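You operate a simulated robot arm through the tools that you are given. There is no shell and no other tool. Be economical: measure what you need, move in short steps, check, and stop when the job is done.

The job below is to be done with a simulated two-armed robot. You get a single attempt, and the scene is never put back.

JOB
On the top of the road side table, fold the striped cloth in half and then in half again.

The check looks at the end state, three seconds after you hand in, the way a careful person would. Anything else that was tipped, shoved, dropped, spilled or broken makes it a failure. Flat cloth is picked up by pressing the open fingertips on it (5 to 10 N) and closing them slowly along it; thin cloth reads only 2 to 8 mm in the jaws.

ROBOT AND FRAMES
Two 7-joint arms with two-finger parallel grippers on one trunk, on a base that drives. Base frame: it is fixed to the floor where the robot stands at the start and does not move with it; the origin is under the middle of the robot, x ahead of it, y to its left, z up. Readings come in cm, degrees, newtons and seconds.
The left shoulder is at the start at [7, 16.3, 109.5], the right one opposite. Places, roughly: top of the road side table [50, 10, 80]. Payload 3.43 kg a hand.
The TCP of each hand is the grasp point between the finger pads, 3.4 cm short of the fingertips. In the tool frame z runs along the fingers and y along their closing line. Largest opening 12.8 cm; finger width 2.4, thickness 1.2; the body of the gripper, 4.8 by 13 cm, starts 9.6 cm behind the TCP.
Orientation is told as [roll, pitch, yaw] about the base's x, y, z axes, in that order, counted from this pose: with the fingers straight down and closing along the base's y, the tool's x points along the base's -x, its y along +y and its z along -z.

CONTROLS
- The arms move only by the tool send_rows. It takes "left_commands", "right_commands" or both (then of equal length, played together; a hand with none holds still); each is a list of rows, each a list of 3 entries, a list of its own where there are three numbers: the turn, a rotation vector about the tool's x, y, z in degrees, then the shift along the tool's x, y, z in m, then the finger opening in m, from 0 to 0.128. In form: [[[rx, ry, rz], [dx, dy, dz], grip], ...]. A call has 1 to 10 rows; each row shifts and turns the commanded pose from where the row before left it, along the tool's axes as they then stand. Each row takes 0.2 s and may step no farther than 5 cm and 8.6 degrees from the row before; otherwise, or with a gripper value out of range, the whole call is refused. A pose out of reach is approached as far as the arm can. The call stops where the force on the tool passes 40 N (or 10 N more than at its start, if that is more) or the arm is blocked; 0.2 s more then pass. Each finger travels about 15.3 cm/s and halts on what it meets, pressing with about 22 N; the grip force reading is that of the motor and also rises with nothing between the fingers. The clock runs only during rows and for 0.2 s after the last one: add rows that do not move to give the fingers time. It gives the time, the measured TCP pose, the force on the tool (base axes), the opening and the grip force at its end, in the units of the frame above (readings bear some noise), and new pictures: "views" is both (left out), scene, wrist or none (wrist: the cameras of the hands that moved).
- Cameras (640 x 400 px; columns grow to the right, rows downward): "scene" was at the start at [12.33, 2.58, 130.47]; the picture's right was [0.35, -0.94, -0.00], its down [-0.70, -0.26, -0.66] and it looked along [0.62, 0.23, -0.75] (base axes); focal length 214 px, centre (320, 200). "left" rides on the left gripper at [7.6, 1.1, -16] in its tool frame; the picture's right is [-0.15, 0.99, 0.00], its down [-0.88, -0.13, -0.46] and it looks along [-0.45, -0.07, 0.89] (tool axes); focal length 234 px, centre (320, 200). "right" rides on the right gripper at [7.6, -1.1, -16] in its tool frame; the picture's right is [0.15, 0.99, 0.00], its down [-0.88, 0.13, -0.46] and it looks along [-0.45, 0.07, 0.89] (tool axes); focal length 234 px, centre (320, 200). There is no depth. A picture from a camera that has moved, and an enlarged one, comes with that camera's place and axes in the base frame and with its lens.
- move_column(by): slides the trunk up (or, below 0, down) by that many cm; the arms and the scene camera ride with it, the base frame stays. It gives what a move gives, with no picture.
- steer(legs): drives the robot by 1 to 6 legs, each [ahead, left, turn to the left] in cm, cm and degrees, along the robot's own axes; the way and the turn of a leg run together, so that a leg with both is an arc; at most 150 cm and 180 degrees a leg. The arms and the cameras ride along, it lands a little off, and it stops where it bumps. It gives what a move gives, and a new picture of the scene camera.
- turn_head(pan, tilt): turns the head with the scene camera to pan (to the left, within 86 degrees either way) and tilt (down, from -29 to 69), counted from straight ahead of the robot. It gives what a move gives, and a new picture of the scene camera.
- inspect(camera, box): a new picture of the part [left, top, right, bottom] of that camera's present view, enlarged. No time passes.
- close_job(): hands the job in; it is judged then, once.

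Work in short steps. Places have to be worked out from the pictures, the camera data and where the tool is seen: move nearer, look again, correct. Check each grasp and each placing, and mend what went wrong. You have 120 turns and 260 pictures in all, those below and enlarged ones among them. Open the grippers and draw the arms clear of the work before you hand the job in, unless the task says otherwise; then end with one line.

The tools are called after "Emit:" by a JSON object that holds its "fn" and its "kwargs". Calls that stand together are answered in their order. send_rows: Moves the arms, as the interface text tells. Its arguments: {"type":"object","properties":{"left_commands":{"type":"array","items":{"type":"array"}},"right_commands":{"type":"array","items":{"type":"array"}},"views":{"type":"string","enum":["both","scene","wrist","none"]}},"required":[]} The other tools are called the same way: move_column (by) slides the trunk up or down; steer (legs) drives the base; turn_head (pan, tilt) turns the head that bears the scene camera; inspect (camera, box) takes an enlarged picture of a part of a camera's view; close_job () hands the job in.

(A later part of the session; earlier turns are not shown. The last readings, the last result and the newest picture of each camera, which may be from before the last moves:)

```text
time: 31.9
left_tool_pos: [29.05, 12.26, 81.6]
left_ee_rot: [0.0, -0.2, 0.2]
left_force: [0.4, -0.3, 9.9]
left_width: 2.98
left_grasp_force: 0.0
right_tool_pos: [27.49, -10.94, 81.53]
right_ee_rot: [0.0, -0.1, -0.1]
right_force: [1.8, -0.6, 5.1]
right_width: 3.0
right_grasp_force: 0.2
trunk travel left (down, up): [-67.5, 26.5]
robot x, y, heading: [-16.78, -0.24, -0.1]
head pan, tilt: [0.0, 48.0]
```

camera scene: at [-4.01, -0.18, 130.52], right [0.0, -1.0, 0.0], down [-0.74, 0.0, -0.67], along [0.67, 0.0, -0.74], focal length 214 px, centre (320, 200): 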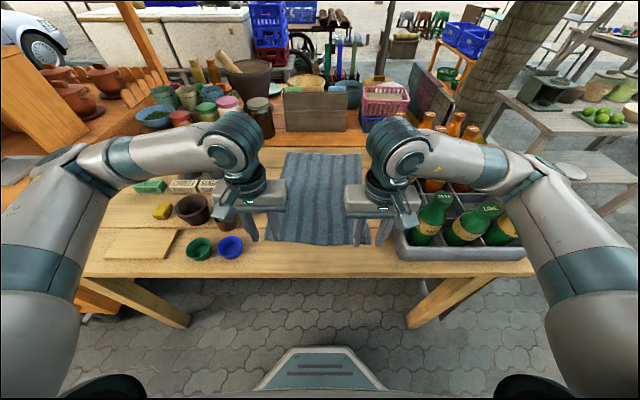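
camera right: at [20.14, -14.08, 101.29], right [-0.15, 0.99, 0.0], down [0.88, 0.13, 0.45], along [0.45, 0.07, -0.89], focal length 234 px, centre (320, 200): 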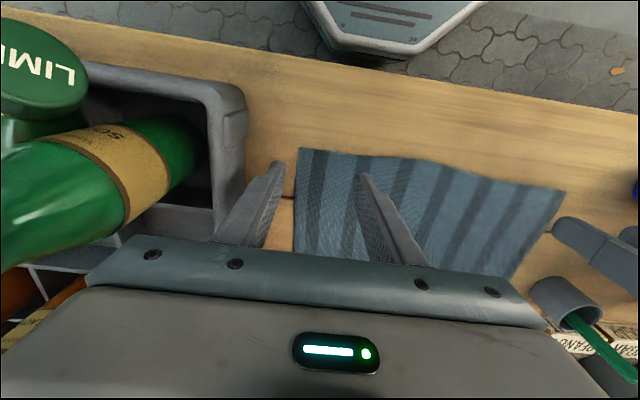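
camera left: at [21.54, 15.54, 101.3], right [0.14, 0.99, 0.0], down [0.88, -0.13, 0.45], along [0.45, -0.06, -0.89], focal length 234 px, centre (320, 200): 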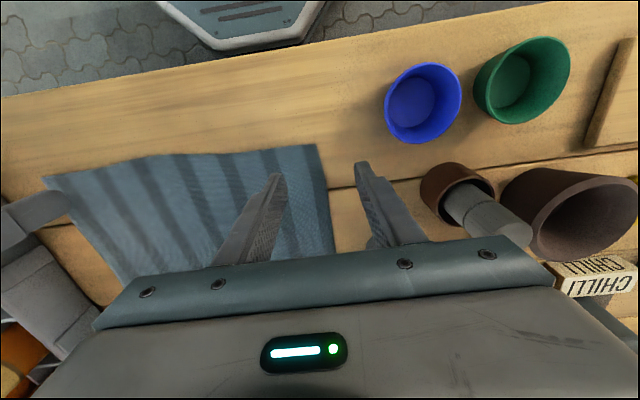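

Forces are 9.9 N and 5.1 N. I'm closing at 1 mm per row.

Emit:
{"fn": "send_rows", "kwargs": {"left_commands": [[[0, 0, 0], [0, 0, 0], 0.029], [[0, 0, 0], [0, 0, 0], 0.028], [[0, 0, 0], [0, 0, 0], 0.027], [[0, 0, 0], [0, 0, 0], 0.026], [[0, 0, 0], [0, 0, 0], 0.025], [[0, 0, 0], [0, 0, 0], 0.024], [[0, 0, 0], [0, 0, 0], 0.023], [[0, 0, 0], [0, 0, 0], 0.022], [[0, 0, 0], [0, 0, 0], 0.021], [[0, 0, 0], [0, 0, 0], 0.02]], "right_commands": [[[0, 0, 0], [0, 0, 0.0003], 0.029], [[0, 0, 0], [0, 0, 0], 0.028], [[0, 0, 0], [0, 0, 0], 0.027], [[0, 0, 0], [0, 0, 0], 0.026], [[0, 0, 0], [0, 0, 0], 0.025], [[0, 0, 0], [0, 0, 0], 0.024], [[0, 0, 0], [0, 0, 0], 0.023], [[0, 0, 0], [0, 0, 0], 0.022], [[0, 0, 0], [0, 0, 0], 0.021], [[0, 0, 0], [0, 0, 0], 0.02]], "views": "none"}}

Emit:
{"fn": "inspect", "kwargs": {"camera": "right", "box": [230, 140, 430, 265]}}

Emit:
{"fn": "inspect", "kwargs": {"camera": "left", "box": [230, 140, 430, 265]}}

```text
time: 34.1
left_tool_pos: [28.91, 12.34, 81.52]
left_ee_rot: [0.0, -0.1, 0.1]
left_force: [0.0, 1.1, 9.3]
left_width: 1.89
left_grasp_force: 0.1
right_tool_pos: [27.55, -10.84, 81.58]
right_ee_rot: [0.0, -0.1, 0.0]
right_force: [-0.1, 0.2, 16.4]
right_width: 1.72
right_grasp_force: 0.1
trunk travel left (down, up): [-67.5, 26.5]
robot x, y, heading: [-16.98, 0.11, -0.1]
head pan, tilt: [0.0, 48.0]
```

```text
3.20 times, centred on (330, 202) of right
camera zoom: at [19.88, -12.0, 97.43], right [-0.15, 0.99, 0.0], down [0.88, 0.13, 0.46], along [0.45, 0.07, -0.89], focal length 749 px, centre (288, 192)
```

zoom: 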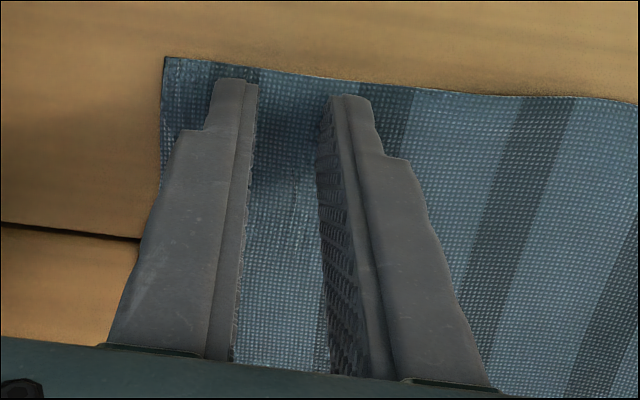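

```text
3.20 times, centred on (330, 202) of left
camera zoom: at [21.4, 13.37, 97.45], right [0.14, 0.99, 0.0], down [0.88, -0.13, 0.46], along [0.45, -0.07, -0.89], focal length 749 px, centre (288, 192)
```

zoom: 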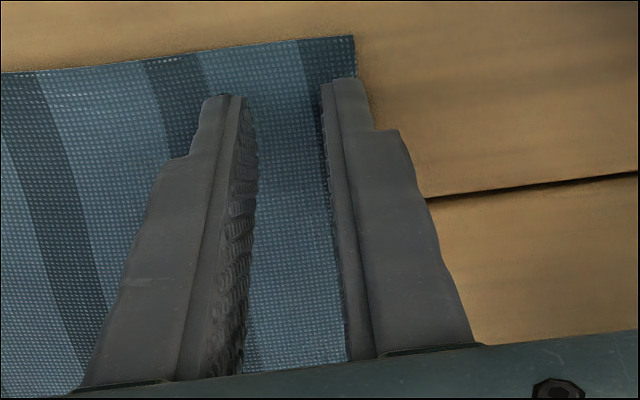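

There are faint wrinkles between the right fingers. I'm continuing slowly.

Emit:
{"fn": "send_rows", "kwargs": {"left_commands": [[[0, 0, 0], [0, 0, 0.0003], 0.019], [[0, 0, 0], [0, 0, 0], 0.018], [[0, 0, 0], [0, 0, 0], 0.017], [[0, 0, 0], [0, 0, 0], 0.016], [[0, 0, 0], [0, 0, 0], 0.015], [[0, 0, 0], [0, 0, 0], 0.014], [[0, 0, 0], [0, 0, 0], 0.013], [[0, 0, 0], [0, 0, 0], 0.012], [[0, 0, 0], [0, 0, 0], 0.011], [[0, 0, 0], [0, 0, 0], 0.01]], "right_commands": [[[0, 0, 0], [0, 0, 0], 0.019], [[0, 0, 0], [0, 0, 0], 0.018], [[0, 0, 0], [0, 0, 0], 0.017], [[0, 0, 0], [0, 0, 0], 0.016], [[0, 0, 0], [0, 0, 0], 0.015], [[0, 0, 0], [0, 0, 0], 0.014], [[0, 0, 0], [0, 0, 0], 0.013], [[0, 0, 0], [0, 0, 0], 0.012], [[0, 0, 0], [0, 0, 0], 0.011], [[0, 0, 0], [0, 0, 0], 0.01]], "views": "none"}}

Emit:
{"fn": "inspect", "kwargs": {"camera": "right", "box": [230, 140, 430, 265]}}

Emit:
{"fn": "inspect", "kwargs": {"camera": "left", "box": [230, 140, 430, 265]}}

```text
time: 36.3
left_tool_pos: [28.97, 12.24, 81.57]
left_ee_rot: [0.0, 0.0, 0.1]
left_force: [1.0, 0.2, 12.3]
left_width: 1.01
left_grasp_force: 0.2
right_tool_pos: [27.47, -10.82, 81.65]
right_ee_rot: [0.0, -0.1, -0.1]
right_force: [0.2, 0.6, 16.4]
right_width: 0.84
right_grasp_force: 0.0
trunk travel left (down, up): [-67.5, 26.5]
robot x, y, heading: [-16.52, -0.08, 0.4]
head pan, tilt: [0.0, 48.0]
```

```text
3.20 times, centred on (330, 202) of right
camera zoom: at [19.86, -12.0, 97.43], right [-0.15, 0.99, 0.0], down [0.88, 0.13, 0.46], along [0.45, 0.07, -0.89], focal length 749 px, centre (288, 192)
```

zoom: 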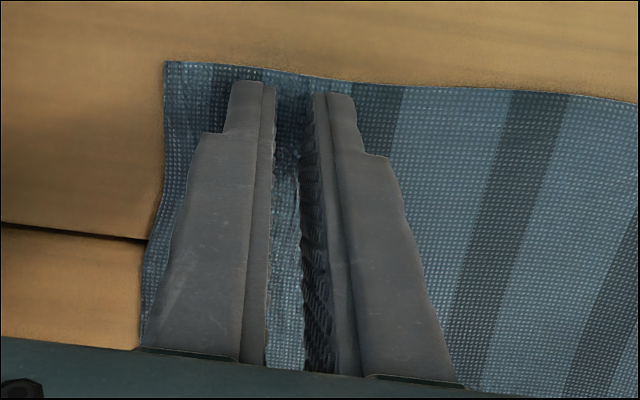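

```text
3.20 times, centred on (330, 202) of left
camera zoom: at [21.38, 13.36, 97.44], right [0.14, 0.99, 0.0], down [0.88, -0.13, 0.46], along [0.45, -0.07, -0.89], focal length 749 px, centre (288, 192)
```

zoom: 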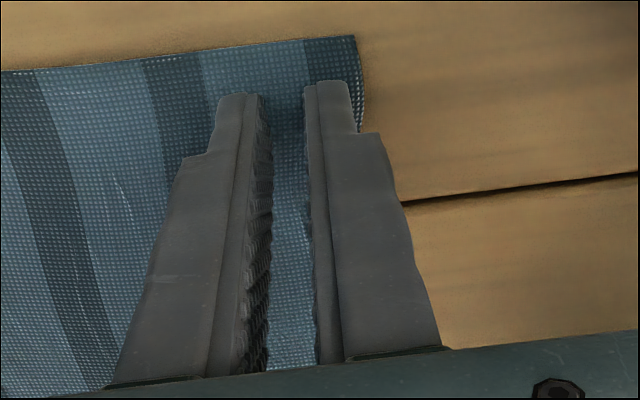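

A wrinkle is rising between the right fingers. I'm continuing to close.

Emit:
{"fn": "send_rows", "kwargs": {"left_commands": [[[0, 0, 0], [0, 0, 0], 0.009], [[0, 0, 0], [0, 0, 0], 0.008], [[0, 0, 0], [0, 0, 0], 0.007], [[0, 0, 0], [0, 0, 0], 0.006], [[0, 0, 0], [0, 0, 0], 0.005], [[0, 0, 0], [0, 0, 0], 0.004], [[0, 0, 0], [0, 0, 0], 0.003], [[0, 0, 0], [0, 0, 0], 0.002], [[0, 0, 0], [0, 0, 0], 0.001], [[0, 0, 0], [0, 0, 0], 0.0]], "right_commands": [[[0, 0, 0], [0, 0, 0], 0.009], [[0, 0, 0], [0, 0, 0], 0.008], [[0, 0, 0], [0, 0, 0], 0.007], [[0, 0, 0], [0, 0, 0], 0.006], [[0, 0, 0], [0, 0, 0], 0.005], [[0, 0, 0], [0, 0, 0], 0.004], [[0, 0, 0], [0, 0, 0], 0.003], [[0, 0, 0], [0, 0, 0], 0.002], [[0, 0, 0], [0, 0, 0], 0.001], [[0, 0, 0], [0, 0, 0], 0.0]], "views": "none"}}

Emit:
{"fn": "inspect", "kwargs": {"camera": "right", "box": [230, 140, 430, 265]}}

Emit:
{"fn": "inspect", "kwargs": {"camera": "left", "box": [230, 140, 430, 265]}}

```text
time: 38.5
left_tool_pos: [28.87, 12.22, 81.45]
left_ee_rot: [0.0, -0.1, 0.1]
left_force: [0.0, -2.0, 10.1]
left_width: 0.0
left_grasp_force: 22.3
right_tool_pos: [27.5, -10.84, 81.5]
right_ee_rot: [0.1, -0.2, 0.0]
right_force: [-0.2, 1.6, 15.2]
right_width: 0.0
right_grasp_force: 21.6
trunk travel left (down, up): [-67.5, 26.5]
robot x, y, heading: [-16.45, 0.28, 0.1]
head pan, tilt: [0.0, 48.0]
```

```text
3.20 times, centred on (330, 202) of right
camera zoom: at [19.86, -11.99, 97.43], right [-0.15, 0.99, 0.0], down [0.88, 0.13, 0.46], along [0.45, 0.07, -0.89], focal length 749 px, centre (288, 192)
```

zoom: 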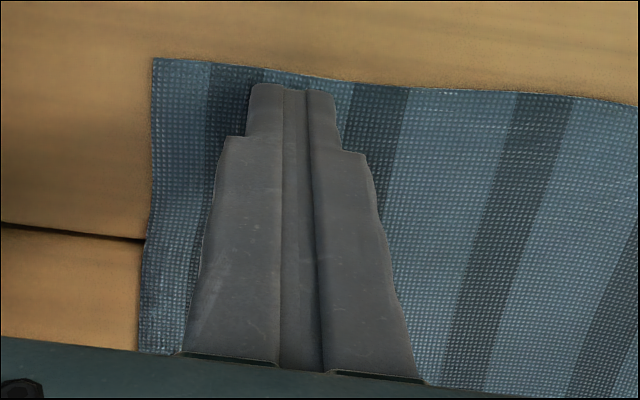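

```text
3.20 times, centred on (330, 202) of left
camera zoom: at [21.38, 13.36, 97.44], right [0.14, 0.99, 0.0], down [0.88, -0.13, 0.46], along [0.45, -0.07, -0.89], focal length 749 px, centre (288, 192)
```

zoom: 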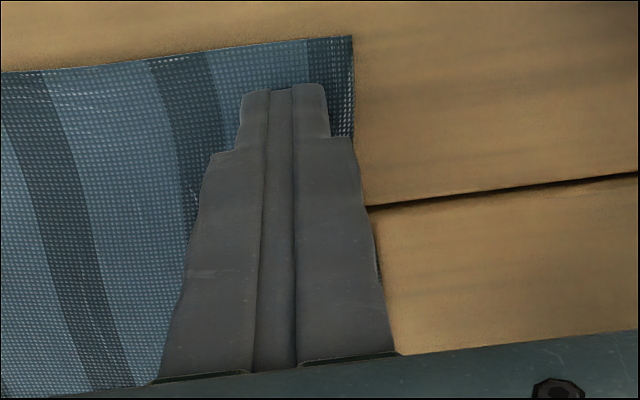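

At about 16 N the right hand did raise a small ridge before it popped out. I'll try a wide 8 cm gap, which buckles more easily, at slightly higher pressure and still slow.

Emit:
{"fn": "send_rows", "kwargs": {"left_commands": [[[0, 0, 0], [0, -0.009, -0.01], 0.0], [[0, 0, 0], [0, -0.009, 0], 0.04], [[0, 0, 0], [0, 0, 0], 0.08], [[0, 0, 0], [0, 0, 0], 0.08], [[0, 0, 0], [0, 0, 0.006], 0.08], [[0, 0, 0], [0, 0, 0.004], 0.08], [[0, 0, 0], [0, 0, 0.0003], 0.08], [[0, 0, 0], [0, 0, 0], 0.08]], "right_commands": [[[0, 0, 0], [0, 0.009, -0.01], 0.0], [[0, 0, 0], [0, 0.009, 0], 0.04], [[0, 0, 0], [0, 0, 0], 0.08], [[0, 0, 0], [0, 0, 0], 0.08], [[0, 0, 0], [0, 0, 0.006], 0.08], [[0, 0, 0], [0, 0, 0.004], 0.08], [[0, 0, 0], [0, 0, 0.0003], 0.08], [[0, 0, 0], [0, 0, 0], 0.08]], "views": "none"}}

```text
time: 40.3
left_tool_pos: [28.98, 10.45, 81.53]
left_ee_rot: [0.0, -0.1, 0.2]
left_force: [1.4, 1.7, 17.4]
left_width: 7.97
left_grasp_force: 0.2
right_tool_pos: [27.61, -8.99, 81.58]
right_ee_rot: [0.0, -0.1, 0.0]
right_force: [0.5, -2.9, 6.8]
right_width: 7.97
right_grasp_force: 0.0
trunk travel left (down, up): [-67.5, 26.5]
robot x, y, heading: [-16.33, -0.15, 0.1]
head pan, tilt: [0.0, 48.0]
```

Pressing at 17 N left and 7 N right, which makes a useful comparison. I'm closing to 5 cm at 3 mm per row.

Emit:
{"fn": "send_rows", "kwargs": {"left_commands": [[[0, 0, 0], [0, 0, 0], 0.077], [[0, 0, 0], [0, 0, 0], 0.074], [[0, 0, 0], [0, 0, 0], 0.071], [[0, 0, 0], [0, 0, 0], 0.068], [[0, 0, 0], [0, 0, 0], 0.065], [[0, 0, 0], [0, 0, 0], 0.062], [[0, 0, 0], [0, 0, 0], 0.059], [[0, 0, 0], [0, 0, 0], 0.056], [[0, 0, 0], [0, 0, 0], 0.053], [[0, 0, 0], [0, 0, 0], 0.05]], "right_commands": [[[0, 0, 0], [0, 0, 0], 0.077], [[0, 0, 0], [0, 0, 0], 0.074], [[0, 0, 0], [0, 0, 0], 0.071], [[0, 0, 0], [0, 0, 0], 0.068], [[0, 0, 0], [0, 0, 0], 0.065], [[0, 0, 0], [0, 0, 0], 0.062], [[0, 0, 0], [0, 0, 0], 0.059], [[0, 0, 0], [0, 0, 0], 0.056], [[0, 0, 0], [0, 0, 0], 0.053], [[0, 0, 0], [0, 0, 0], 0.05]], "views": "none"}}

Emit:
{"fn": "inspect", "kwargs": {"camera": "right", "box": [220, 140, 420, 265]}}

Emit:
{"fn": "inspect", "kwargs": {"camera": "left", "box": [220, 140, 420, 265]}}

```text
time: 42.5
left_tool_pos: [28.94, 10.45, 81.49]
left_ee_rot: [0.0, -0.1, 0.1]
left_force: [0.6, -1.3, 31.2]
left_width: 4.95
left_grasp_force: 0.0
right_tool_pos: [27.57, -9.01, 81.51]
right_ee_rot: [-0.1, -0.1, 0.0]
right_force: [-0.2, 0.6, 5.0]
right_width: 4.92
right_grasp_force: 0.0
trunk travel left (down, up): [-67.5, 26.5]
robot x, y, heading: [-16.66, 0.06, 0.3]
head pan, tilt: [0.0, 48.0]
```

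```text
3.20 times, centred on (320, 202) of right
camera zoom: at [19.9, -10.24, 97.44], right [-0.15, 0.99, 0.0], down [0.88, 0.13, 0.46], along [0.45, 0.07, -0.89], focal length 749 px, centre (320, 192)
```

zoom: 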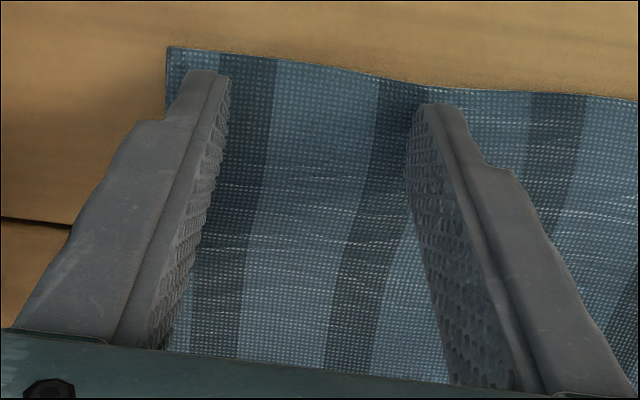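

```text
3.20 times, centred on (320, 202) of left
camera zoom: at [21.3, 11.48, 97.41], right [0.14, 0.99, 0.0], down [0.88, -0.13, 0.46], along [0.45, -0.07, -0.89], focal length 749 px, centre (320, 192)
```

zoom: 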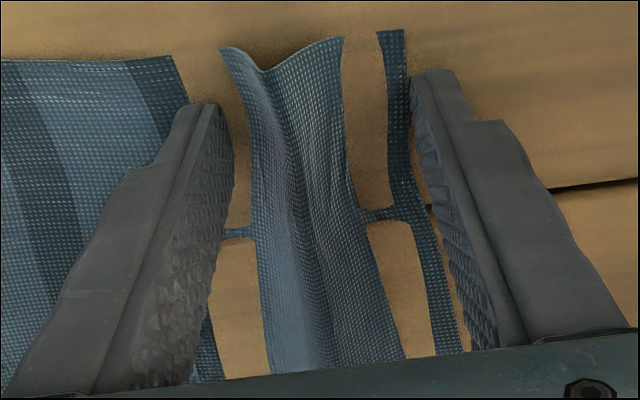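

The left side looks alarming: gaps appear in the cloth beside the ridge, with the force at 31 N. I'm releasing the left hand straight up and looking closely.

Emit:
{"fn": "send_rows", "kwargs": {"left_commands": [[[0, 0, 0], [0, 0, -0.001], 0.05], [[0, 0, 0], [0, 0, -0.01], 0.05], [[0, 0, 0], [0, 0, -0.02], 0.05], [[0, 0, 0], [0, 0, -0.02], 0.05], [[0, 0, 0], [0, 0, -0.02], 0.05], [[0, 0, 0], [0, 0, 0], 0.05]], "right_commands": [[[0, 0, 0], [0, 0, -0.001], 0.05], [[0, 0, 0], [0, 0, -0.01], 0.05], [[0, 0, 0], [0, 0, -0.02], 0.05], [[0, 0, 0], [0, 0, -0.02], 0.05], [[0, 0, 0], [0, 0, -0.02], 0.05], [[0, 0, 0], [0, 0, 0], 0.05]], "views": "wrist"}}

```text
time: 43.9
left_tool_pos: [29.08, 10.53, 88.64]
left_ee_rot: [0.0, 0.1, 0.1]
left_force: [0.4, 0.1, 0.3]
left_width: 5.0
left_grasp_force: 0.0
right_tool_pos: [27.55, -9.05, 88.35]
right_ee_rot: [0.0, 0.0, 0.1]
right_force: [0.0, -0.3, -0.1]
right_width: 4.99
right_grasp_force: 0.1
trunk travel left (down, up): [-67.5, 26.5]
robot x, y, heading: [-16.79, -0.14, -0.1]
head pan, tilt: [0.0, 48.0]
camera right: at [20.02, -10.28, 104.3], right [-0.15, 0.99, 0.0], down [0.88, 0.13, 0.45], along [0.45, 0.07, -0.89], focal length 234 px, centre (320, 200)
camera left: at [21.6, 11.59, 104.57], right [0.14, 0.99, 0.0], down [0.88, -0.13, 0.45], along [0.45, -0.07, -0.89], focal length 234 px, centre (320, 200)
```

right: 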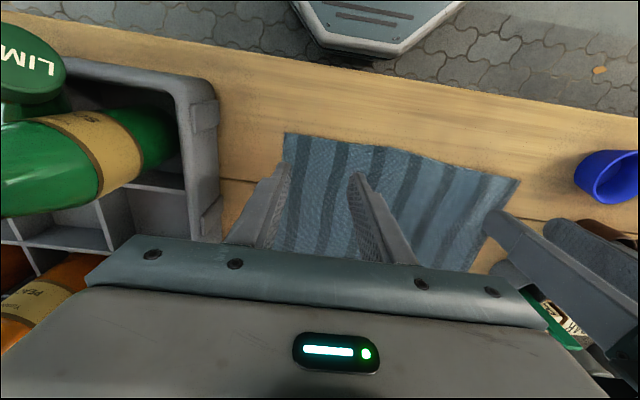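
left: 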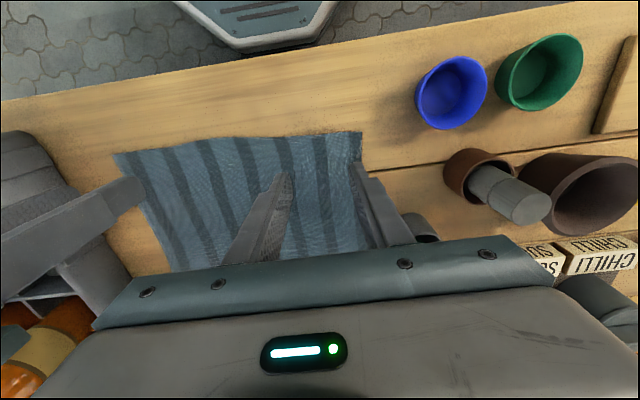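

The cloth is intact; the gaps were just cloth pressed into the surface, and the higher force clearly produced a tall ridge. I'll repeat with a 5 cm gap near each corner at about 20 N on both hands, slowly.

Emit:
{"fn": "send_rows", "kwargs": {"left_commands": [[[0, 0, 0], [0, 0.014, 0.02], 0.05], [[0, 0, 0], [0, 0, 0.02], 0.05], [[0, 0, 0], [0, 0, 0.02], 0.05], [[0, 0, 0], [0, 0, 0.009], 0.05], [[0, 0, 0], [0, 0, 0.0018], 0.05], [[0, 0, 0], [0, 0, 0], 0.05]], "right_commands": [[[0, 0, 0], [0, -0.01, 0.02], 0.05], [[0, 0, 0], [0, 0, 0.02], 0.05], [[0, 0, 0], [0, 0, 0.02], 0.05], [[0, 0, 0], [0, 0, 0.009], 0.05], [[0, 0, 0], [0, 0, 0.0024], 0.05], [[0, 0, 0], [0, 0, 0], 0.05]], "views": "none"}}

```text
time: 45.3
left_tool_pos: [28.97, 11.89, 81.62]
left_ee_rot: [0.0, -0.1, 0.1]
left_force: [0.8, -1.7, 5.6]
left_width: 5.01
left_grasp_force: 0.0
right_tool_pos: [27.68, -10.07, 81.58]
right_ee_rot: [0.1, -0.1, 0.0]
right_force: [0.7, 0.8, 13.5]
right_width: 5.0
right_grasp_force: 0.1
trunk travel left (down, up): [-67.5, 26.5]
robot x, y, heading: [-16.54, -0.27, 0.2]
head pan, tilt: [0.0, 48.0]
```

Pressing slightly more on both and closing at 2 mm per row to 3 cm.

Emit:
{"fn": "send_rows", "kwargs": {"left_commands": [[[0, 0, 0], [0, 0, 0.0012], 0.05], [[0, 0, 0], [0, 0, 0.0], 0.048], [[0, 0, 0], [0, 0, 0], 0.046], [[0, 0, 0], [0, 0, 0], 0.044], [[0, 0, 0], [0, 0, 0], 0.042], [[0, 0, 0], [0, 0, 0], 0.04], [[0, 0, 0], [0, 0, 0], 0.038], [[0, 0, 0], [0, 0, 0], 0.036], [[0, 0, 0], [0, 0, 0], 0.033], [[0, 0, 0], [0, 0, 0], 0.03]], "right_commands": [[[0, 0, 0], [0, 0, 0.0007], 0.05], [[0, 0, 0], [0, 0, 0.0], 0.048], [[0, 0, 0], [0, 0, 0], 0.046], [[0, 0, 0], [0, 0, 0], 0.044], [[0, 0, 0], [0, 0, 0], 0.042], [[0, 0, 0], [0, 0, 0], 0.04], [[0, 0, 0], [0, 0, 0], 0.038], [[0, 0, 0], [0, 0, 0], 0.036], [[0, 0, 0], [0, 0, 0], 0.033], [[0, 0, 0], [0, 0, 0], 0.03]], "views": "none"}}

Emit:
{"fn": "inspect", "kwargs": {"camera": "right", "box": [220, 140, 420, 265]}}

Emit:
{"fn": "inspect", "kwargs": {"camera": "left", "box": [220, 140, 420, 265]}}

```text
time: 47.5
left_tool_pos: [28.85, 11.77, 81.56]
left_ee_rot: [0.1, -0.2, 0.1]
left_force: [-4.6, 1.9, 18.4]
left_width: 2.97
left_grasp_force: 0.1
right_tool_pos: [27.42, -10.07, 81.53]
right_ee_rot: [0.1, -0.2, 0.0]
right_force: [-3.9, -0.4, 17.9]
right_width: 2.94
right_grasp_force: 0.1
trunk travel left (down, up): [-67.5, 26.5]
robot x, y, heading: [-16.89, 0.04, 0.1]
head pan, tilt: [0.0, 48.0]
stopped in row 10 (right hand): the force on the tool passed its limit (the readings are from after the stop); the commanded pose is now the measured one
```

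```text
3.20 times, centred on (320, 202) of right
camera zoom: at [19.78, -11.22, 97.4], right [-0.15, 0.99, 0.0], down [0.88, 0.13, 0.46], along [0.45, 0.07, -0.89], focal length 749 px, centre (320, 192)
```

zoom: 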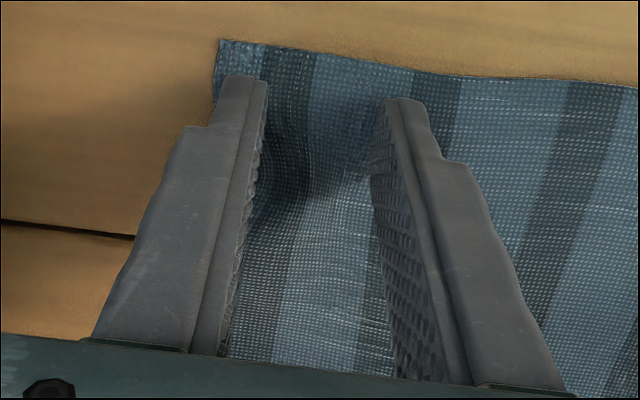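

```text
3.20 times, centred on (320, 202) of left
camera zoom: at [21.24, 12.85, 97.42], right [0.15, 0.99, 0.0], down [0.88, -0.13, 0.46], along [0.45, -0.07, -0.89], focal length 749 px, centre (320, 192)
```

zoom: 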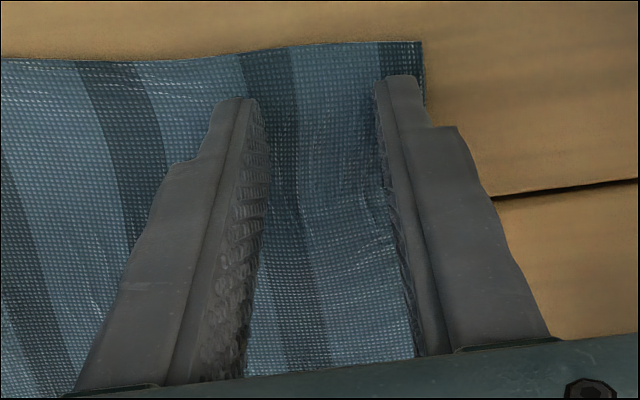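

Bulges are forming in both hands. I'm continuing to close slowly to about 1 cm.

Emit:
{"fn": "send_rows", "kwargs": {"left_commands": [[[0, 0, 0], [0, 0, 0.0002], 0.028], [[0, 0, 0], [0, 0, 0], 0.026], [[0, 0, 0], [0, 0, 0], 0.024], [[0, 0, 0], [0, 0, 0], 0.022], [[0, 0, 0], [0, 0, 0], 0.02], [[0, 0, 0], [0, 0, 0], 0.018], [[0, 0, 0], [0, 0, 0], 0.016], [[0, 0, 0], [0, 0, 0], 0.014], [[0, 0, 0], [0, 0, 0], 0.012], [[0, 0, 0], [0, 0, 0], 0.01]], "right_commands": [[[0, 0, 0], [0, 0, 0], 0.028], [[0, 0, 0], [0, 0, 0], 0.026], [[0, 0, 0], [0, 0, 0], 0.024], [[0, 0, 0], [0, 0, 0], 0.022], [[0, 0, 0], [0, 0, 0], 0.02], [[0, 0, 0], [0, 0, 0], 0.018], [[0, 0, 0], [0, 0, 0], 0.016], [[0, 0, 0], [0, 0, 0], 0.014], [[0, 0, 0], [0, 0, 0], 0.012], [[0, 0, 0], [0, 0, 0], 0.01]], "views": "none"}}

Emit:
{"fn": "inspect", "kwargs": {"camera": "right", "box": [220, 140, 420, 265]}}

Emit:
{"fn": "inspect", "kwargs": {"camera": "left", "box": [220, 140, 420, 265]}}

```text
time: 49.7
left_tool_pos: [28.77, 11.64, 81.58]
left_ee_rot: [0.0, -0.3, 0.1]
left_force: [1.2, -4.2, 35.3]
left_width: 0.66
left_grasp_force: 0.1
right_tool_pos: [27.33, -10.08, 81.57]
right_ee_rot: [0.0, -0.2, 0.0]
right_force: [3.4, 2.7, 24.4]
right_width: 1.76
right_grasp_force: 21.8
trunk travel left (down, up): [-67.5, 26.5]
robot x, y, heading: [-16.77, 0.1, -0.1]
head pan, tilt: [0.0, 48.0]
```

```text
3.20 times, centred on (320, 202) of right
camera zoom: at [19.72, -11.25, 97.4], right [-0.15, 0.99, 0.0], down [0.88, 0.13, 0.46], along [0.45, 0.07, -0.89], focal length 749 px, centre (320, 192)
```

zoom: 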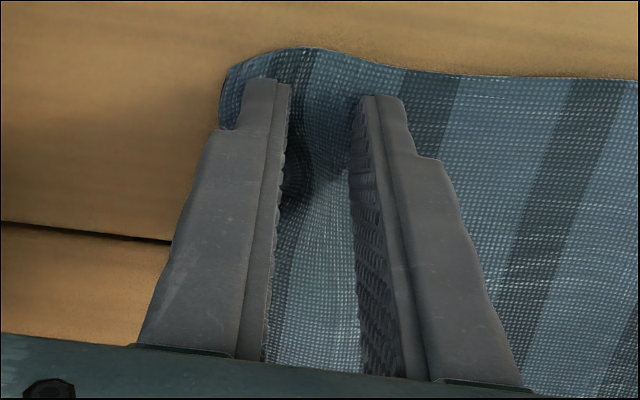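

```text
3.20 times, centred on (320, 202) of left
camera zoom: at [21.17, 12.81, 97.41], right [0.14, 0.99, 0.0], down [0.88, -0.13, 0.46], along [0.45, -0.07, -0.89], focal length 749 px, centre (320, 192)
```

zoom: 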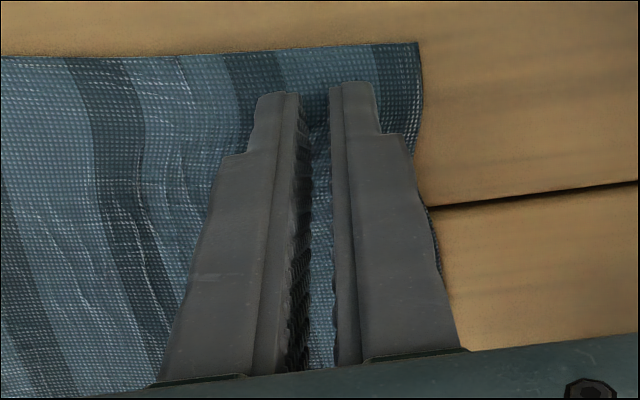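

The right hand halted at 1.76 cm with a full 22 N grip, so it has cloth. I'll lift the right slightly to verify, and reset the left for another try.

Emit:
{"fn": "send_rows", "kwargs": {"left_commands": [[[0, 0, 0], [0, 0, -0.005], 0.01], [[0, 0, 0], [0, 0, -0.005], 0.03], [[0, 0, 0], [0, 0, 0], 0.06], [[0, 0, 0], [0, 0, 0], 0.06], [[0, 0, 0], [0, 0, 0], 0.06]], "right_commands": [[[0, 0, 0], [0, 0, 0], 0.005], [[0, 0, 0], [0, 0, 0], 0.0], [[0, 0, 0], [0, 0, -0.002], 0.0], [[0, 0, 0], [0, 0, -0.003], 0.0], [[0, 0, 0], [0, 0, -0.005], 0.0]], "views": "wrist"}}

```text
time: 50.2
left_tool_pos: [28.7, 11.9, 81.63]
left_ee_rot: [0.2, 0.3, 0.1]
left_force: [-2.0, 1.2, 7.6]
left_width: 2.88
left_grasp_force: 0.0
right_tool_pos: [27.43, -9.99, 81.58]
right_ee_rot: [0.1, -0.1, 0.1]
right_force: [-2.8, 0.0, 14.7]
right_width: 1.72
right_grasp_force: 22.2
trunk travel left (down, up): [-67.5, 26.5]
robot x, y, heading: [-16.84, 0.23, 0.1]
head pan, tilt: [0.0, 48.0]
stopped in row 2 (right hand): the force on the tool passed its limit (the readings are from after the stop); the commanded pose is now the measured one
camera right: at [19.86, -11.21, 97.42], right [-0.15, 0.99, 0.0], down [0.88, 0.13, 0.46], along [0.45, 0.07, -0.89], focal length 234 px, centre (320, 200)
camera left: at [21.28, 12.94, 97.5], right [0.14, 0.99, 0.0], down [0.88, -0.13, 0.45], along [0.45, -0.06, -0.89], focal length 234 px, centre (320, 200)
```

right: 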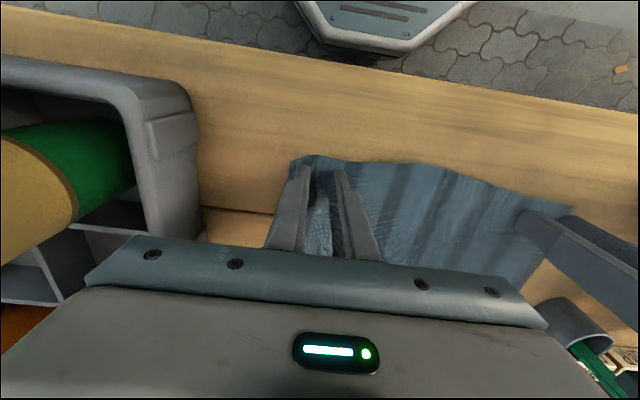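
left: 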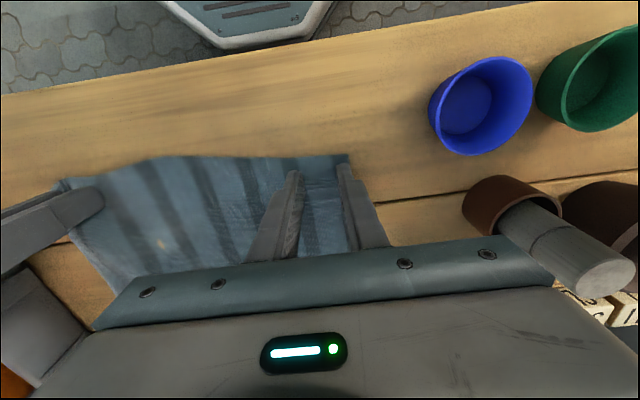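

The force limit tripped again because the cloth is being squeezed against the table. I'll lift the right hand alone with the grip kept closed; the left stays open.

Emit:
{"fn": "send_rows", "kwargs": {"left_commands": [[[0, 0, 0], [0, 0, -0.005], 0.06], [[0, 0, 0], [0, 0, -0.005], 0.06], [[0, 0, 0], [0, 0, 0], 0.06], [[0, 0, 0], [0, 0, 0], 0.06], [[0, 0, 0], [0, 0, 0], 0.06], [[0, 0, 0], [0, 0, 0], 0.06]], "right_commands": [[[0, 0, 0], [0, 0, -0.001], 0.0], [[0, 0, 0], [0, 0, -0.001], 0.0], [[0, 0, 0], [0, 0, -0.002], 0.0], [[0, 0, 0], [0, 0, -0.003], 0.0], [[0, 0, 0], [0, 0, -0.005], 0.0], [[0, 0, 0], [0, 0, -0.005], 0.0]], "views": "wrist"}}

```text
time: 51.6
left_tool_pos: [28.91, 11.9, 82.49]
left_ee_rot: [0.4, 0.4, 0.1]
left_force: [0.4, -0.5, -0.1]
left_width: 5.99
left_grasp_force: 0.1
right_tool_pos: [27.69, -10.02, 83.04]
right_ee_rot: [0.1, -0.1, 0.1]
right_force: [-0.2, -0.1, -0.5]
right_width: 0.23
right_grasp_force: 21.9
trunk travel left (down, up): [-67.5, 26.5]
robot x, y, heading: [-16.76, -0.32, -0.1]
head pan, tilt: [0.0, 48.0]
camera right: at [20.09, -11.33, 98.94], right [-0.15, 0.99, 0.0], down [0.88, 0.13, 0.46], along [0.45, 0.07, -0.89], focal length 234 px, centre (320, 200)
camera left: at [21.45, 12.91, 98.48], right [0.14, 0.99, 0.0], down [0.88, -0.13, 0.45], along [0.44, -0.06, -0.89], focal length 234 px, centre (320, 200)
```

right: 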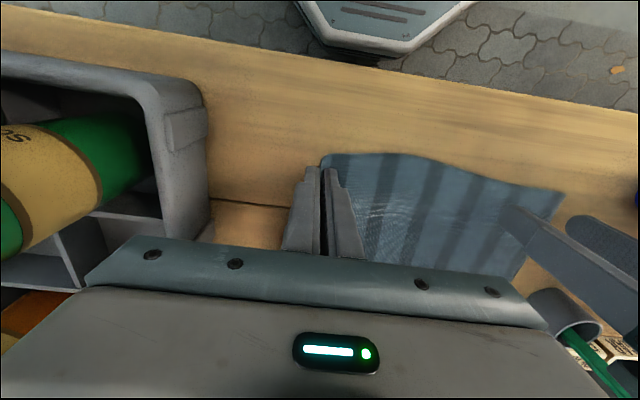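
left: 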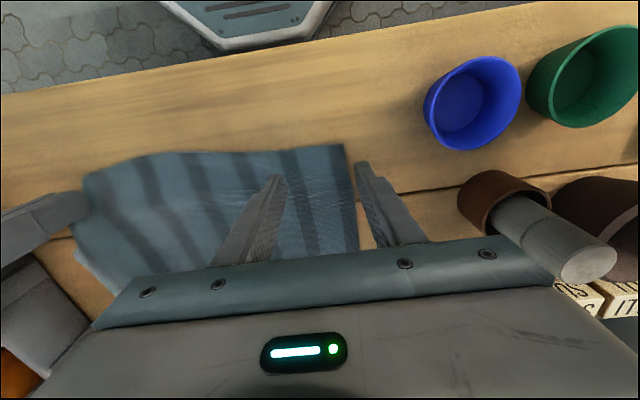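

The right hand now reads 2.3 mm with full grip, so it holds the cloth by its corner edge. I'll repeat the same recipe on the left: 5 cm gap, outer finger flush with the side edge, firm press.

Emit:
{"fn": "send_rows", "kwargs": {"left_commands": [[[0, 0, 0], [0.009, -0.011, 0], 0.05], [[0, 0, 0], [0, 0, 0.006], 0.05], [[0, 0, 0], [0, 0, 0.0035], 0.05], [[0, 0, 0], [0, 0, 0.001], 0.05], [[0, 0, 0], [0, 0, 0.001], 0.05], [[0, 0, 0], [0, 0, 0], 0.05]], "views": "wrist"}}

```text
time: 53.0
left_tool_pos: [27.88, 10.75, 81.54]
left_ee_rot: [0.1, 0.2, 0.2]
left_force: [1.5, 2.3, 24.2]
left_width: 4.97
left_grasp_force: 0.0
right_tool_pos: [27.6, -10.02, 83.21]
right_ee_rot: [-0.1, -0.2, 0.0]
right_force: [0.7, 0.3, -0.6]
right_width: 0.25
right_grasp_force: 21.8
trunk travel left (down, up): [-67.5, 26.5]
robot x, y, heading: [-16.59, -0.2, -0.0]
head pan, tilt: [0.0, 48.0]
camera left: at [20.41, 11.82, 97.47], right [0.14, 0.99, 0.0], down [0.88, -0.13, 0.45], along [0.45, -0.06, -0.89], focal length 234 px, centre (320, 200)
```

left: 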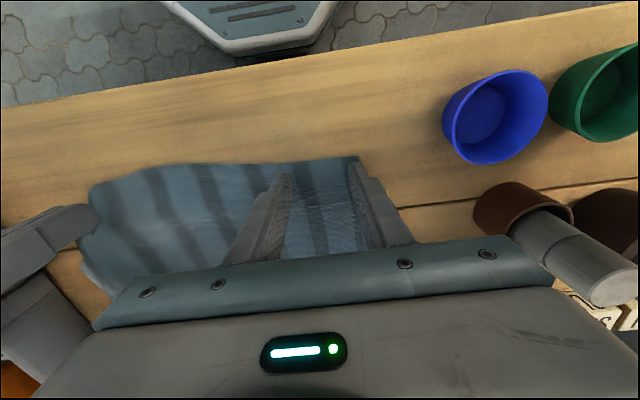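

The left is at 24 N with good placement, so I'm closing slowly.

Emit:
{"fn": "send_rows", "kwargs": {"left_commands": [[[0, 0, 0], [0, 0, 0.0002], 0.048], [[0, 0, 0], [0, 0, 0.0], 0.046], [[0, 0, 0], [0, 0, 0], 0.044], [[0, 0, 0], [0, 0, 0], 0.042], [[0, 0, 0], [0, 0, 0], 0.04], [[0, 0, 0], [0, 0, 0], 0.038], [[0, 0, 0], [0, 0, 0], 0.036], [[0, 0, 0], [0, 0, 0], 0.034], [[0, 0, 0], [0, 0, 0], 0.032], [[0, 0, 0], [0, 0, 0], 0.03]], "views": "none"}}

Emit:
{"fn": "inspect", "kwargs": {"camera": "left", "box": [220, 140, 420, 265]}}

```text
time: 54.7
left_tool_pos: [27.95, 10.73, 81.61]
left_ee_rot: [0.0, 0.1, 0.1]
left_force: [-2.8, -1.1, 19.5]
left_width: 0.0
left_grasp_force: 22.4
right_tool_pos: [27.55, -10.01, 83.14]
right_ee_rot: [0.1, 0.0, 0.1]
right_force: [0.7, -0.2, 0.3]
right_width: 0.27
right_grasp_force: 21.6
trunk travel left (down, up): [-67.5, 26.5]
robot x, y, heading: [-16.98, -0.11, 0.1]
head pan, tilt: [0.0, 48.0]
stopped in row 8 (left hand): the force on the tool passed its limit (the readings are from after the stop); the commanded pose is now the measured one
```

```text
3.20 times, centred on (320, 202) of left
camera zoom: at [20.49, 11.78, 97.46], right [0.14, 0.99, 0.0], down [0.88, -0.13, 0.45], along [0.45, -0.07, -0.89], focal length 749 px, centre (320, 192)
```

zoom: 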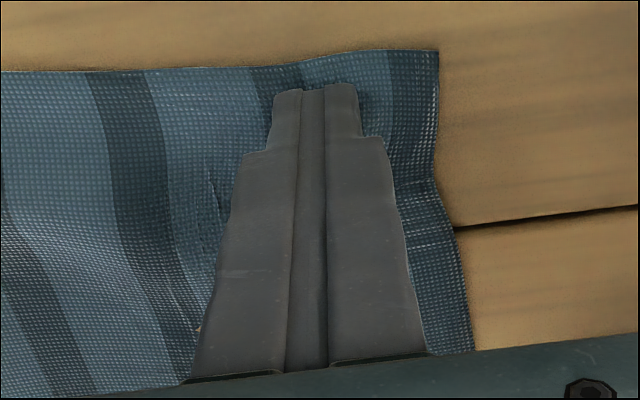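

The left snapped shut empty. The right caught when it lifted while squeezing, so I'll do that deliberately: press, close partway, then raise slightly while closing fully.

Emit:
{"fn": "send_rows", "kwargs": {"left_commands": [[[0, 0, 0], [0, 0, -0.01], 0.0], [[0, 0, 0], [0, 0.003, 0], 0.05], [[0, 0, 0], [0, 0, 0], 0.05], [[0, 0, 0], [0, 0, 0.006], 0.05], [[0, 0, 0], [0, 0, 0.004], 0.05], [[0, 0, 0], [0, 0, 0], 0.05]], "views": "wrist"}}

```text
time: 56.1
left_tool_pos: [28.02, 11.01, 81.52]
left_ee_rot: [0.1, 0.2, 0.1]
left_force: [0.4, -0.1, 12.9]
left_width: 4.98
left_grasp_force: 0.0
right_tool_pos: [27.69, -10.21, 83.29]
right_ee_rot: [0.1, -0.1, 0.1]
right_force: [0.1, -0.4, -0.2]
right_width: 0.24
right_grasp_force: 22.4
trunk travel left (down, up): [-67.5, 26.5]
robot x, y, heading: [-16.83, -0.12, -0.0]
head pan, tilt: [0.0, 48.0]
camera left: at [20.47, 12.11, 97.48], right [0.14, 0.99, 0.0], down [0.88, -0.13, 0.45], along [0.45, -0.06, -0.89], focal length 234 px, centre (320, 200)
```

left: 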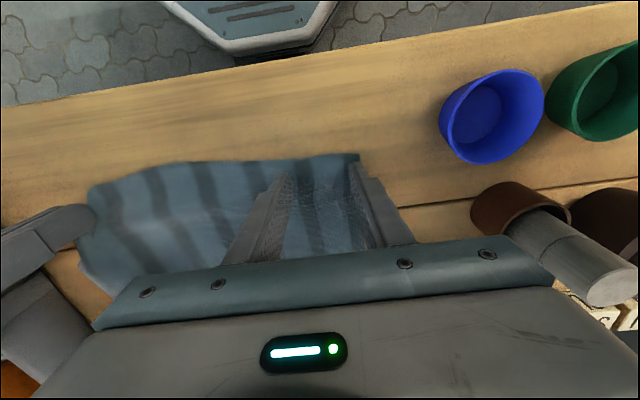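

At 13 N, adding a touch more pressure and closing to about 2 cm.

Emit:
{"fn": "send_rows", "kwargs": {"left_commands": [[[0, 0, 0], [0, 0, 0.0003], 0.047], [[0, 0, 0], [0, 0, 0.0], 0.044], [[0, 0, 0], [0, 0, 0], 0.041], [[0, 0, 0], [0, 0, 0], 0.038], [[0, 0, 0], [0, 0, 0], 0.035], [[0, 0, 0], [0, 0, 0], 0.032], [[0, 0, 0], [0, 0, 0], 0.029], [[0, 0, 0], [0, 0, 0], 0.026]], "views": "none"}}

Emit:
{"fn": "inspect", "kwargs": {"camera": "left", "box": [220, 140, 420, 265]}}

```text
time: 57.9
left_tool_pos: [27.91, 11.05, 81.55]
left_ee_rot: [0.0, 0.2, 0.1]
left_force: [2.2, -2.1, 30.0]
left_width: 2.65
left_grasp_force: 0.1
right_tool_pos: [27.58, -10.14, 83.18]
right_ee_rot: [0.1, -0.1, 0.1]
right_force: [-0.8, 1.0, -0.4]
right_width: 0.25
right_grasp_force: 22.3
trunk travel left (down, up): [-67.5, 26.5]
robot x, y, heading: [-16.73, -0.12, 0.4]
head pan, tilt: [0.0, 48.0]
```

```text
3.20 times, centred on (320, 202) of left
camera zoom: at [20.36, 12.07, 97.46], right [0.14, 0.99, 0.0], down [0.88, -0.13, 0.45], along [0.45, -0.06, -0.89], focal length 749 px, centre (320, 192)
```

zoom: 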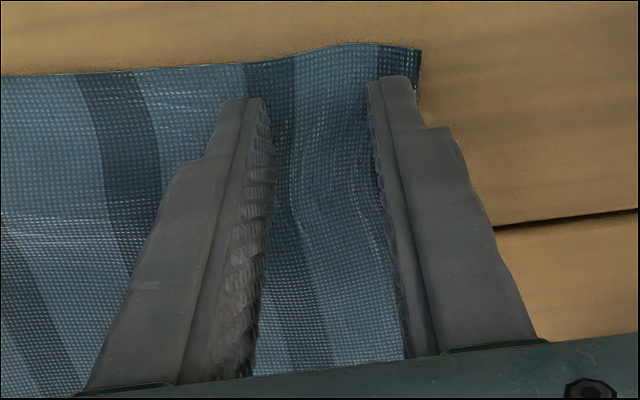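

A bulge is there at 30 N. I'm now raising in tiny steps while closing quickly to trap it.

Emit:
{"fn": "send_rows", "kwargs": {"left_commands": [[[0, 0, 0], [0, 0, -0.0003], 0.022], [[0, 0, 0], [0, 0, -0.0003], 0.017], [[0, 0, 0], [0, 0, -0.0003], 0.012], [[0, 0, 0], [0, 0, -0.0003], 0.006], [[0, 0, 0], [0, 0, -0.0003], 0.0], [[0, 0, 0], [0, 0, 0], 0.0]], "views": "wrist"}}

```text
time: 59.3
left_tool_pos: [27.83, 11.02, 81.69]
left_ee_rot: [0.2, 0.3, 0.1]
left_force: [-1.5, -1.4, 10.7]
left_width: 0.0
left_grasp_force: 22.3
right_tool_pos: [27.6, -10.12, 83.09]
right_ee_rot: [0.1, -0.1, 0.1]
right_force: [0.5, 0.6, 0.2]
right_width: 0.24
right_grasp_force: 22.6
trunk travel left (down, up): [-67.5, 26.5]
robot x, y, heading: [-16.32, -0.18, 0.1]
head pan, tilt: [0.0, 48.0]
camera left: at [20.43, 12.08, 97.5], right [0.14, 0.99, 0.0], down [0.88, -0.13, 0.45], along [0.45, -0.06, -0.89], focal length 234 px, centre (320, 200)
```

left: 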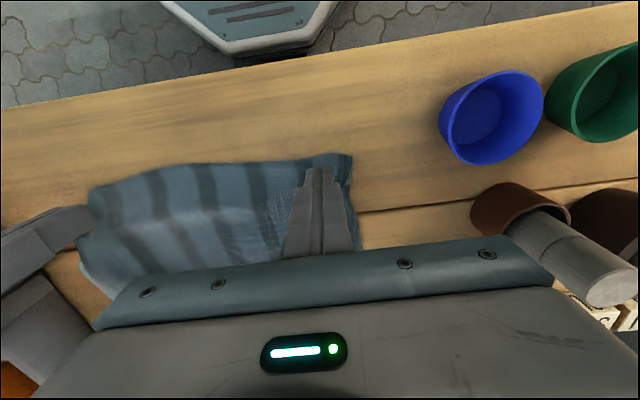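

Missed again. The 8 cm gap at about 17–30 N raised a very tall ridge earlier, so I'll repeat exactly that on the left.

Emit:
{"fn": "send_rows", "kwargs": {"left_commands": [[[0, 0, 0], [0, 0, -0.01], 0.0], [[0, 0, 0], [-0.01, -0.013, 0], 0.04], [[0, 0, 0], [0, 0, 0], 0.08], [[0, 0, 0], [0, 0, 0], 0.08], [[0, 0, 0], [0, 0, 0.007], 0.08], [[0, 0, 0], [0, 0, 0.004], 0.08], [[0, 0, 0], [0, 0, 0.0008], 0.08], [[0, 0, 0], [0, 0, 0], 0.08]], "views": "wrist"}}

```text
time: 61.1
left_tool_pos: [29.0, 9.66, 81.56]
left_ee_rot: [0.1, 0.1, 0.3]
left_force: [5.1, 1.2, 22.8]
left_width: 7.98
left_grasp_force: 0.1
right_tool_pos: [27.67, -10.07, 83.17]
right_ee_rot: [0.1, 0.0, 0.0]
right_force: [0.9, -0.1, -1.7]
right_width: 0.23
right_grasp_force: 21.9
trunk travel left (down, up): [-67.5, 26.5]
robot x, y, heading: [-16.53, 0.08, -0.1]
head pan, tilt: [0.0, 48.0]
camera left: at [21.46, 10.71, 97.44], right [0.14, 0.99, 0.0], down [0.88, -0.13, 0.45], along [0.45, -0.06, -0.89], focal length 234 px, centre (320, 200)
```

left: 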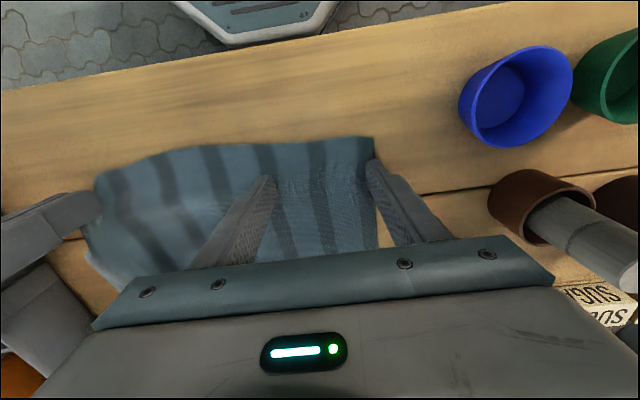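

Pressed at 23 N. I'm closing 3 mm per row.

Emit:
{"fn": "send_rows", "kwargs": {"left_commands": [[[0, 0, 0], [0, 0, 0], 0.077], [[0, 0, 0], [0, 0, 0], 0.074], [[0, 0, 0], [0, 0, 0], 0.071], [[0, 0, 0], [0, 0, 0], 0.068], [[0, 0, 0], [0, 0, 0], 0.065], [[0, 0, 0], [0, 0, 0], 0.062], [[0, 0, 0], [0, 0, 0], 0.059], [[0, 0, 0], [0, 0, 0], 0.056], [[0, 0, 0], [0, 0, 0], 0.053], [[0, 0, 0], [0, 0, 0], 0.05]], "views": "none"}}

Emit:
{"fn": "inspect", "kwargs": {"camera": "left", "box": [220, 140, 420, 265]}}

```text
time: 63.1
left_tool_pos: [28.81, 9.55, 81.62]
left_ee_rot: [0.0, 0.1, 0.2]
left_force: [-5.8, -1.6, 17.8]
left_width: 5.36
left_grasp_force: 1.0
right_tool_pos: [27.58, -9.94, 83.05]
right_ee_rot: [0.1, -0.1, 0.1]
right_force: [-0.2, 0.2, -0.1]
right_width: 0.24
right_grasp_force: 22.2
trunk travel left (down, up): [-67.5, 26.5]
robot x, y, heading: [-16.58, -0.09, 0.1]
head pan, tilt: [0.0, 48.0]
stopped in row 9 (left hand): the force on the tool passed its limit (the readings are from after the stop); the commanded pose is now the measured one
```

```text
3.20 times, centred on (320, 202) of left
camera zoom: at [21.42, 10.7, 97.44], right [0.15, 0.99, 0.0], down [0.88, -0.13, 0.46], along [0.45, -0.07, -0.89], focal length 749 px, centre (320, 192)
```

zoom: 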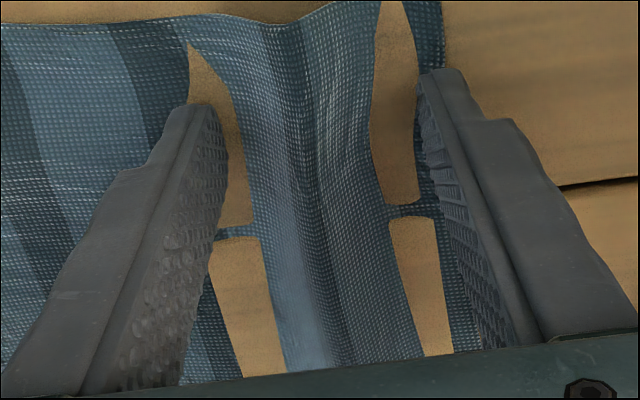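

The tall ridge is formed again. I'm continuing to close, easing upward slightly to stay under the force limit.

Emit:
{"fn": "send_rows", "kwargs": {"left_commands": [[[0, 0, 0], [0, 0, -0.0001], 0.05], [[0, 0, 0], [0, 0, 0], 0.046], [[0, 0, 0], [0, 0, 0], 0.042], [[0, 0, 0], [0, 0, 0], 0.038], [[0, 0, 0], [0, 0, 0], 0.034], [[0, 0, 0], [0, 0, 0], 0.03], [[0, 0, 0], [0, 0, 0], 0.026], [[0, 0, 0], [0, 0, 0], 0.022], [[0, 0, 0], [0, 0, 0], 0.018], [[0, 0, 0], [0, 0, 0], 0.014]], "views": "none"}}

Emit:
{"fn": "inspect", "kwargs": {"camera": "left", "box": [220, 140, 420, 265]}}

```text
time: 65.3
left_tool_pos: [28.87, 9.47, 81.59]
left_ee_rot: [0.0, 0.1, 0.2]
left_force: [0.3, -21.8, 32.6]
left_width: 1.21
left_grasp_force: 21.4
right_tool_pos: [27.49, -10.08, 83.36]
right_ee_rot: [0.2, -0.1, 0.3]
right_force: [-0.4, 21.9, -0.8]
right_width: 0.56
right_grasp_force: 22.5
trunk travel left (down, up): [-67.5, 26.5]
robot x, y, heading: [-16.87, -0.11, 0.1]
head pan, tilt: [0.0, 48.0]
```

```text
3.20 times, centred on (320, 202) of left
camera zoom: at [21.3, 10.64, 97.45], right [0.15, 0.99, 0.0], down [0.88, -0.13, 0.45], along [0.45, -0.07, -0.89], focal length 749 px, centre (320, 192)
```

zoom: 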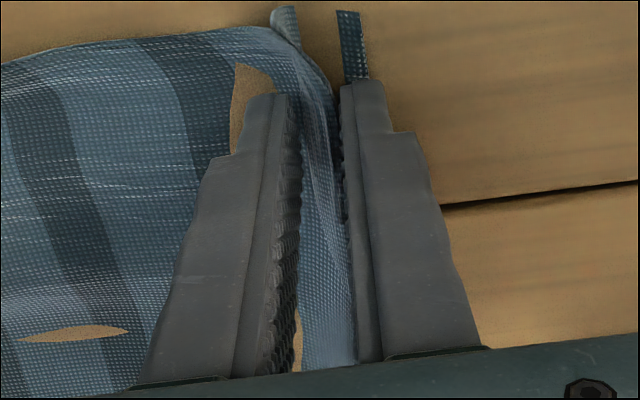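

The ridge is trapped, with 22 N of tension running through to the right hand. I'll fully close the left, slacken the right inward by 1.5 cm, and lift gently.

Emit:
{"fn": "send_rows", "kwargs": {"left_commands": [[[0, 0, 0], [0, 0, 0], 0.01], [[0, 0, 0], [0, 0, -0.0002], 0.005], [[0, 0, 0], [0, 0, -0.0005], 0.0], [[0, 0, 0], [0, 0, -0.001], 0.0], [[0, 0, 0], [0, 0, -0.002], 0.0], [[0, 0, 0], [0, 0, -0.005], 0.0], [[0, 0, 0], [0, 0, -0.005], 0.0]], "right_commands": [[[0, 0, 0], [0, 0.004, 0], 0.0], [[0, 0, 0], [0, 0.004, 0], 0.0], [[0, 0, 0], [0, 0.004, 0], 0.0], [[0, 0, 0], [0, 0.003, 0], 0.0], [[0, 0, 0], [0, 0, 0], 0.0], [[0, 0, 0], [0, 0, 0], 0.0], [[0, 0, 0], [0, 0, 0], 0.0]], "views": "wrist"}}

```text
time: 66.9
left_tool_pos: [29.07, 9.78, 82.72]
left_ee_rot: [0.1, 0.3, 0.2]
left_force: [0.6, -7.7, -0.6]
left_width: 0.27
left_grasp_force: 21.8
right_tool_pos: [27.76, -8.57, 83.17]
right_ee_rot: [0.1, 0.0, 0.1]
right_force: [-0.1, 8.3, -0.3]
right_width: 0.28
right_grasp_force: 21.4
trunk travel left (down, up): [-67.5, 26.5]
robot x, y, heading: [-16.87, 0.23, 0.0]
head pan, tilt: [0.0, 48.0]
camera right: at [20.15, -9.74, 99.0], right [-0.15, 0.99, 0.0], down [0.88, 0.13, 0.46], along [0.45, 0.07, -0.89], focal length 234 px, centre (320, 200)
camera left: at [21.5, 10.79, 98.7], right [0.14, 0.99, 0.0], down [0.88, -0.13, 0.45], along [0.45, -0.06, -0.89], focal length 234 px, centre (320, 200)
```

right: 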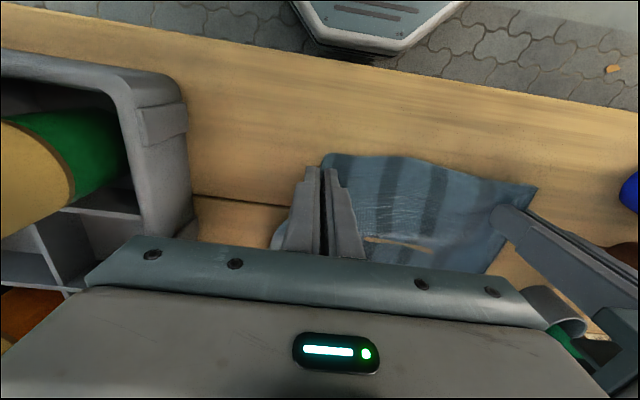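
left: 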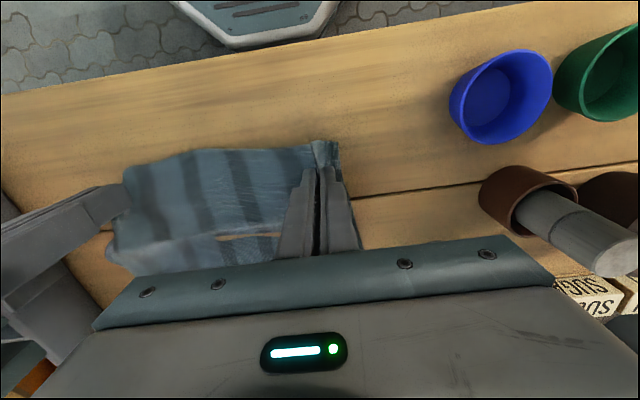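

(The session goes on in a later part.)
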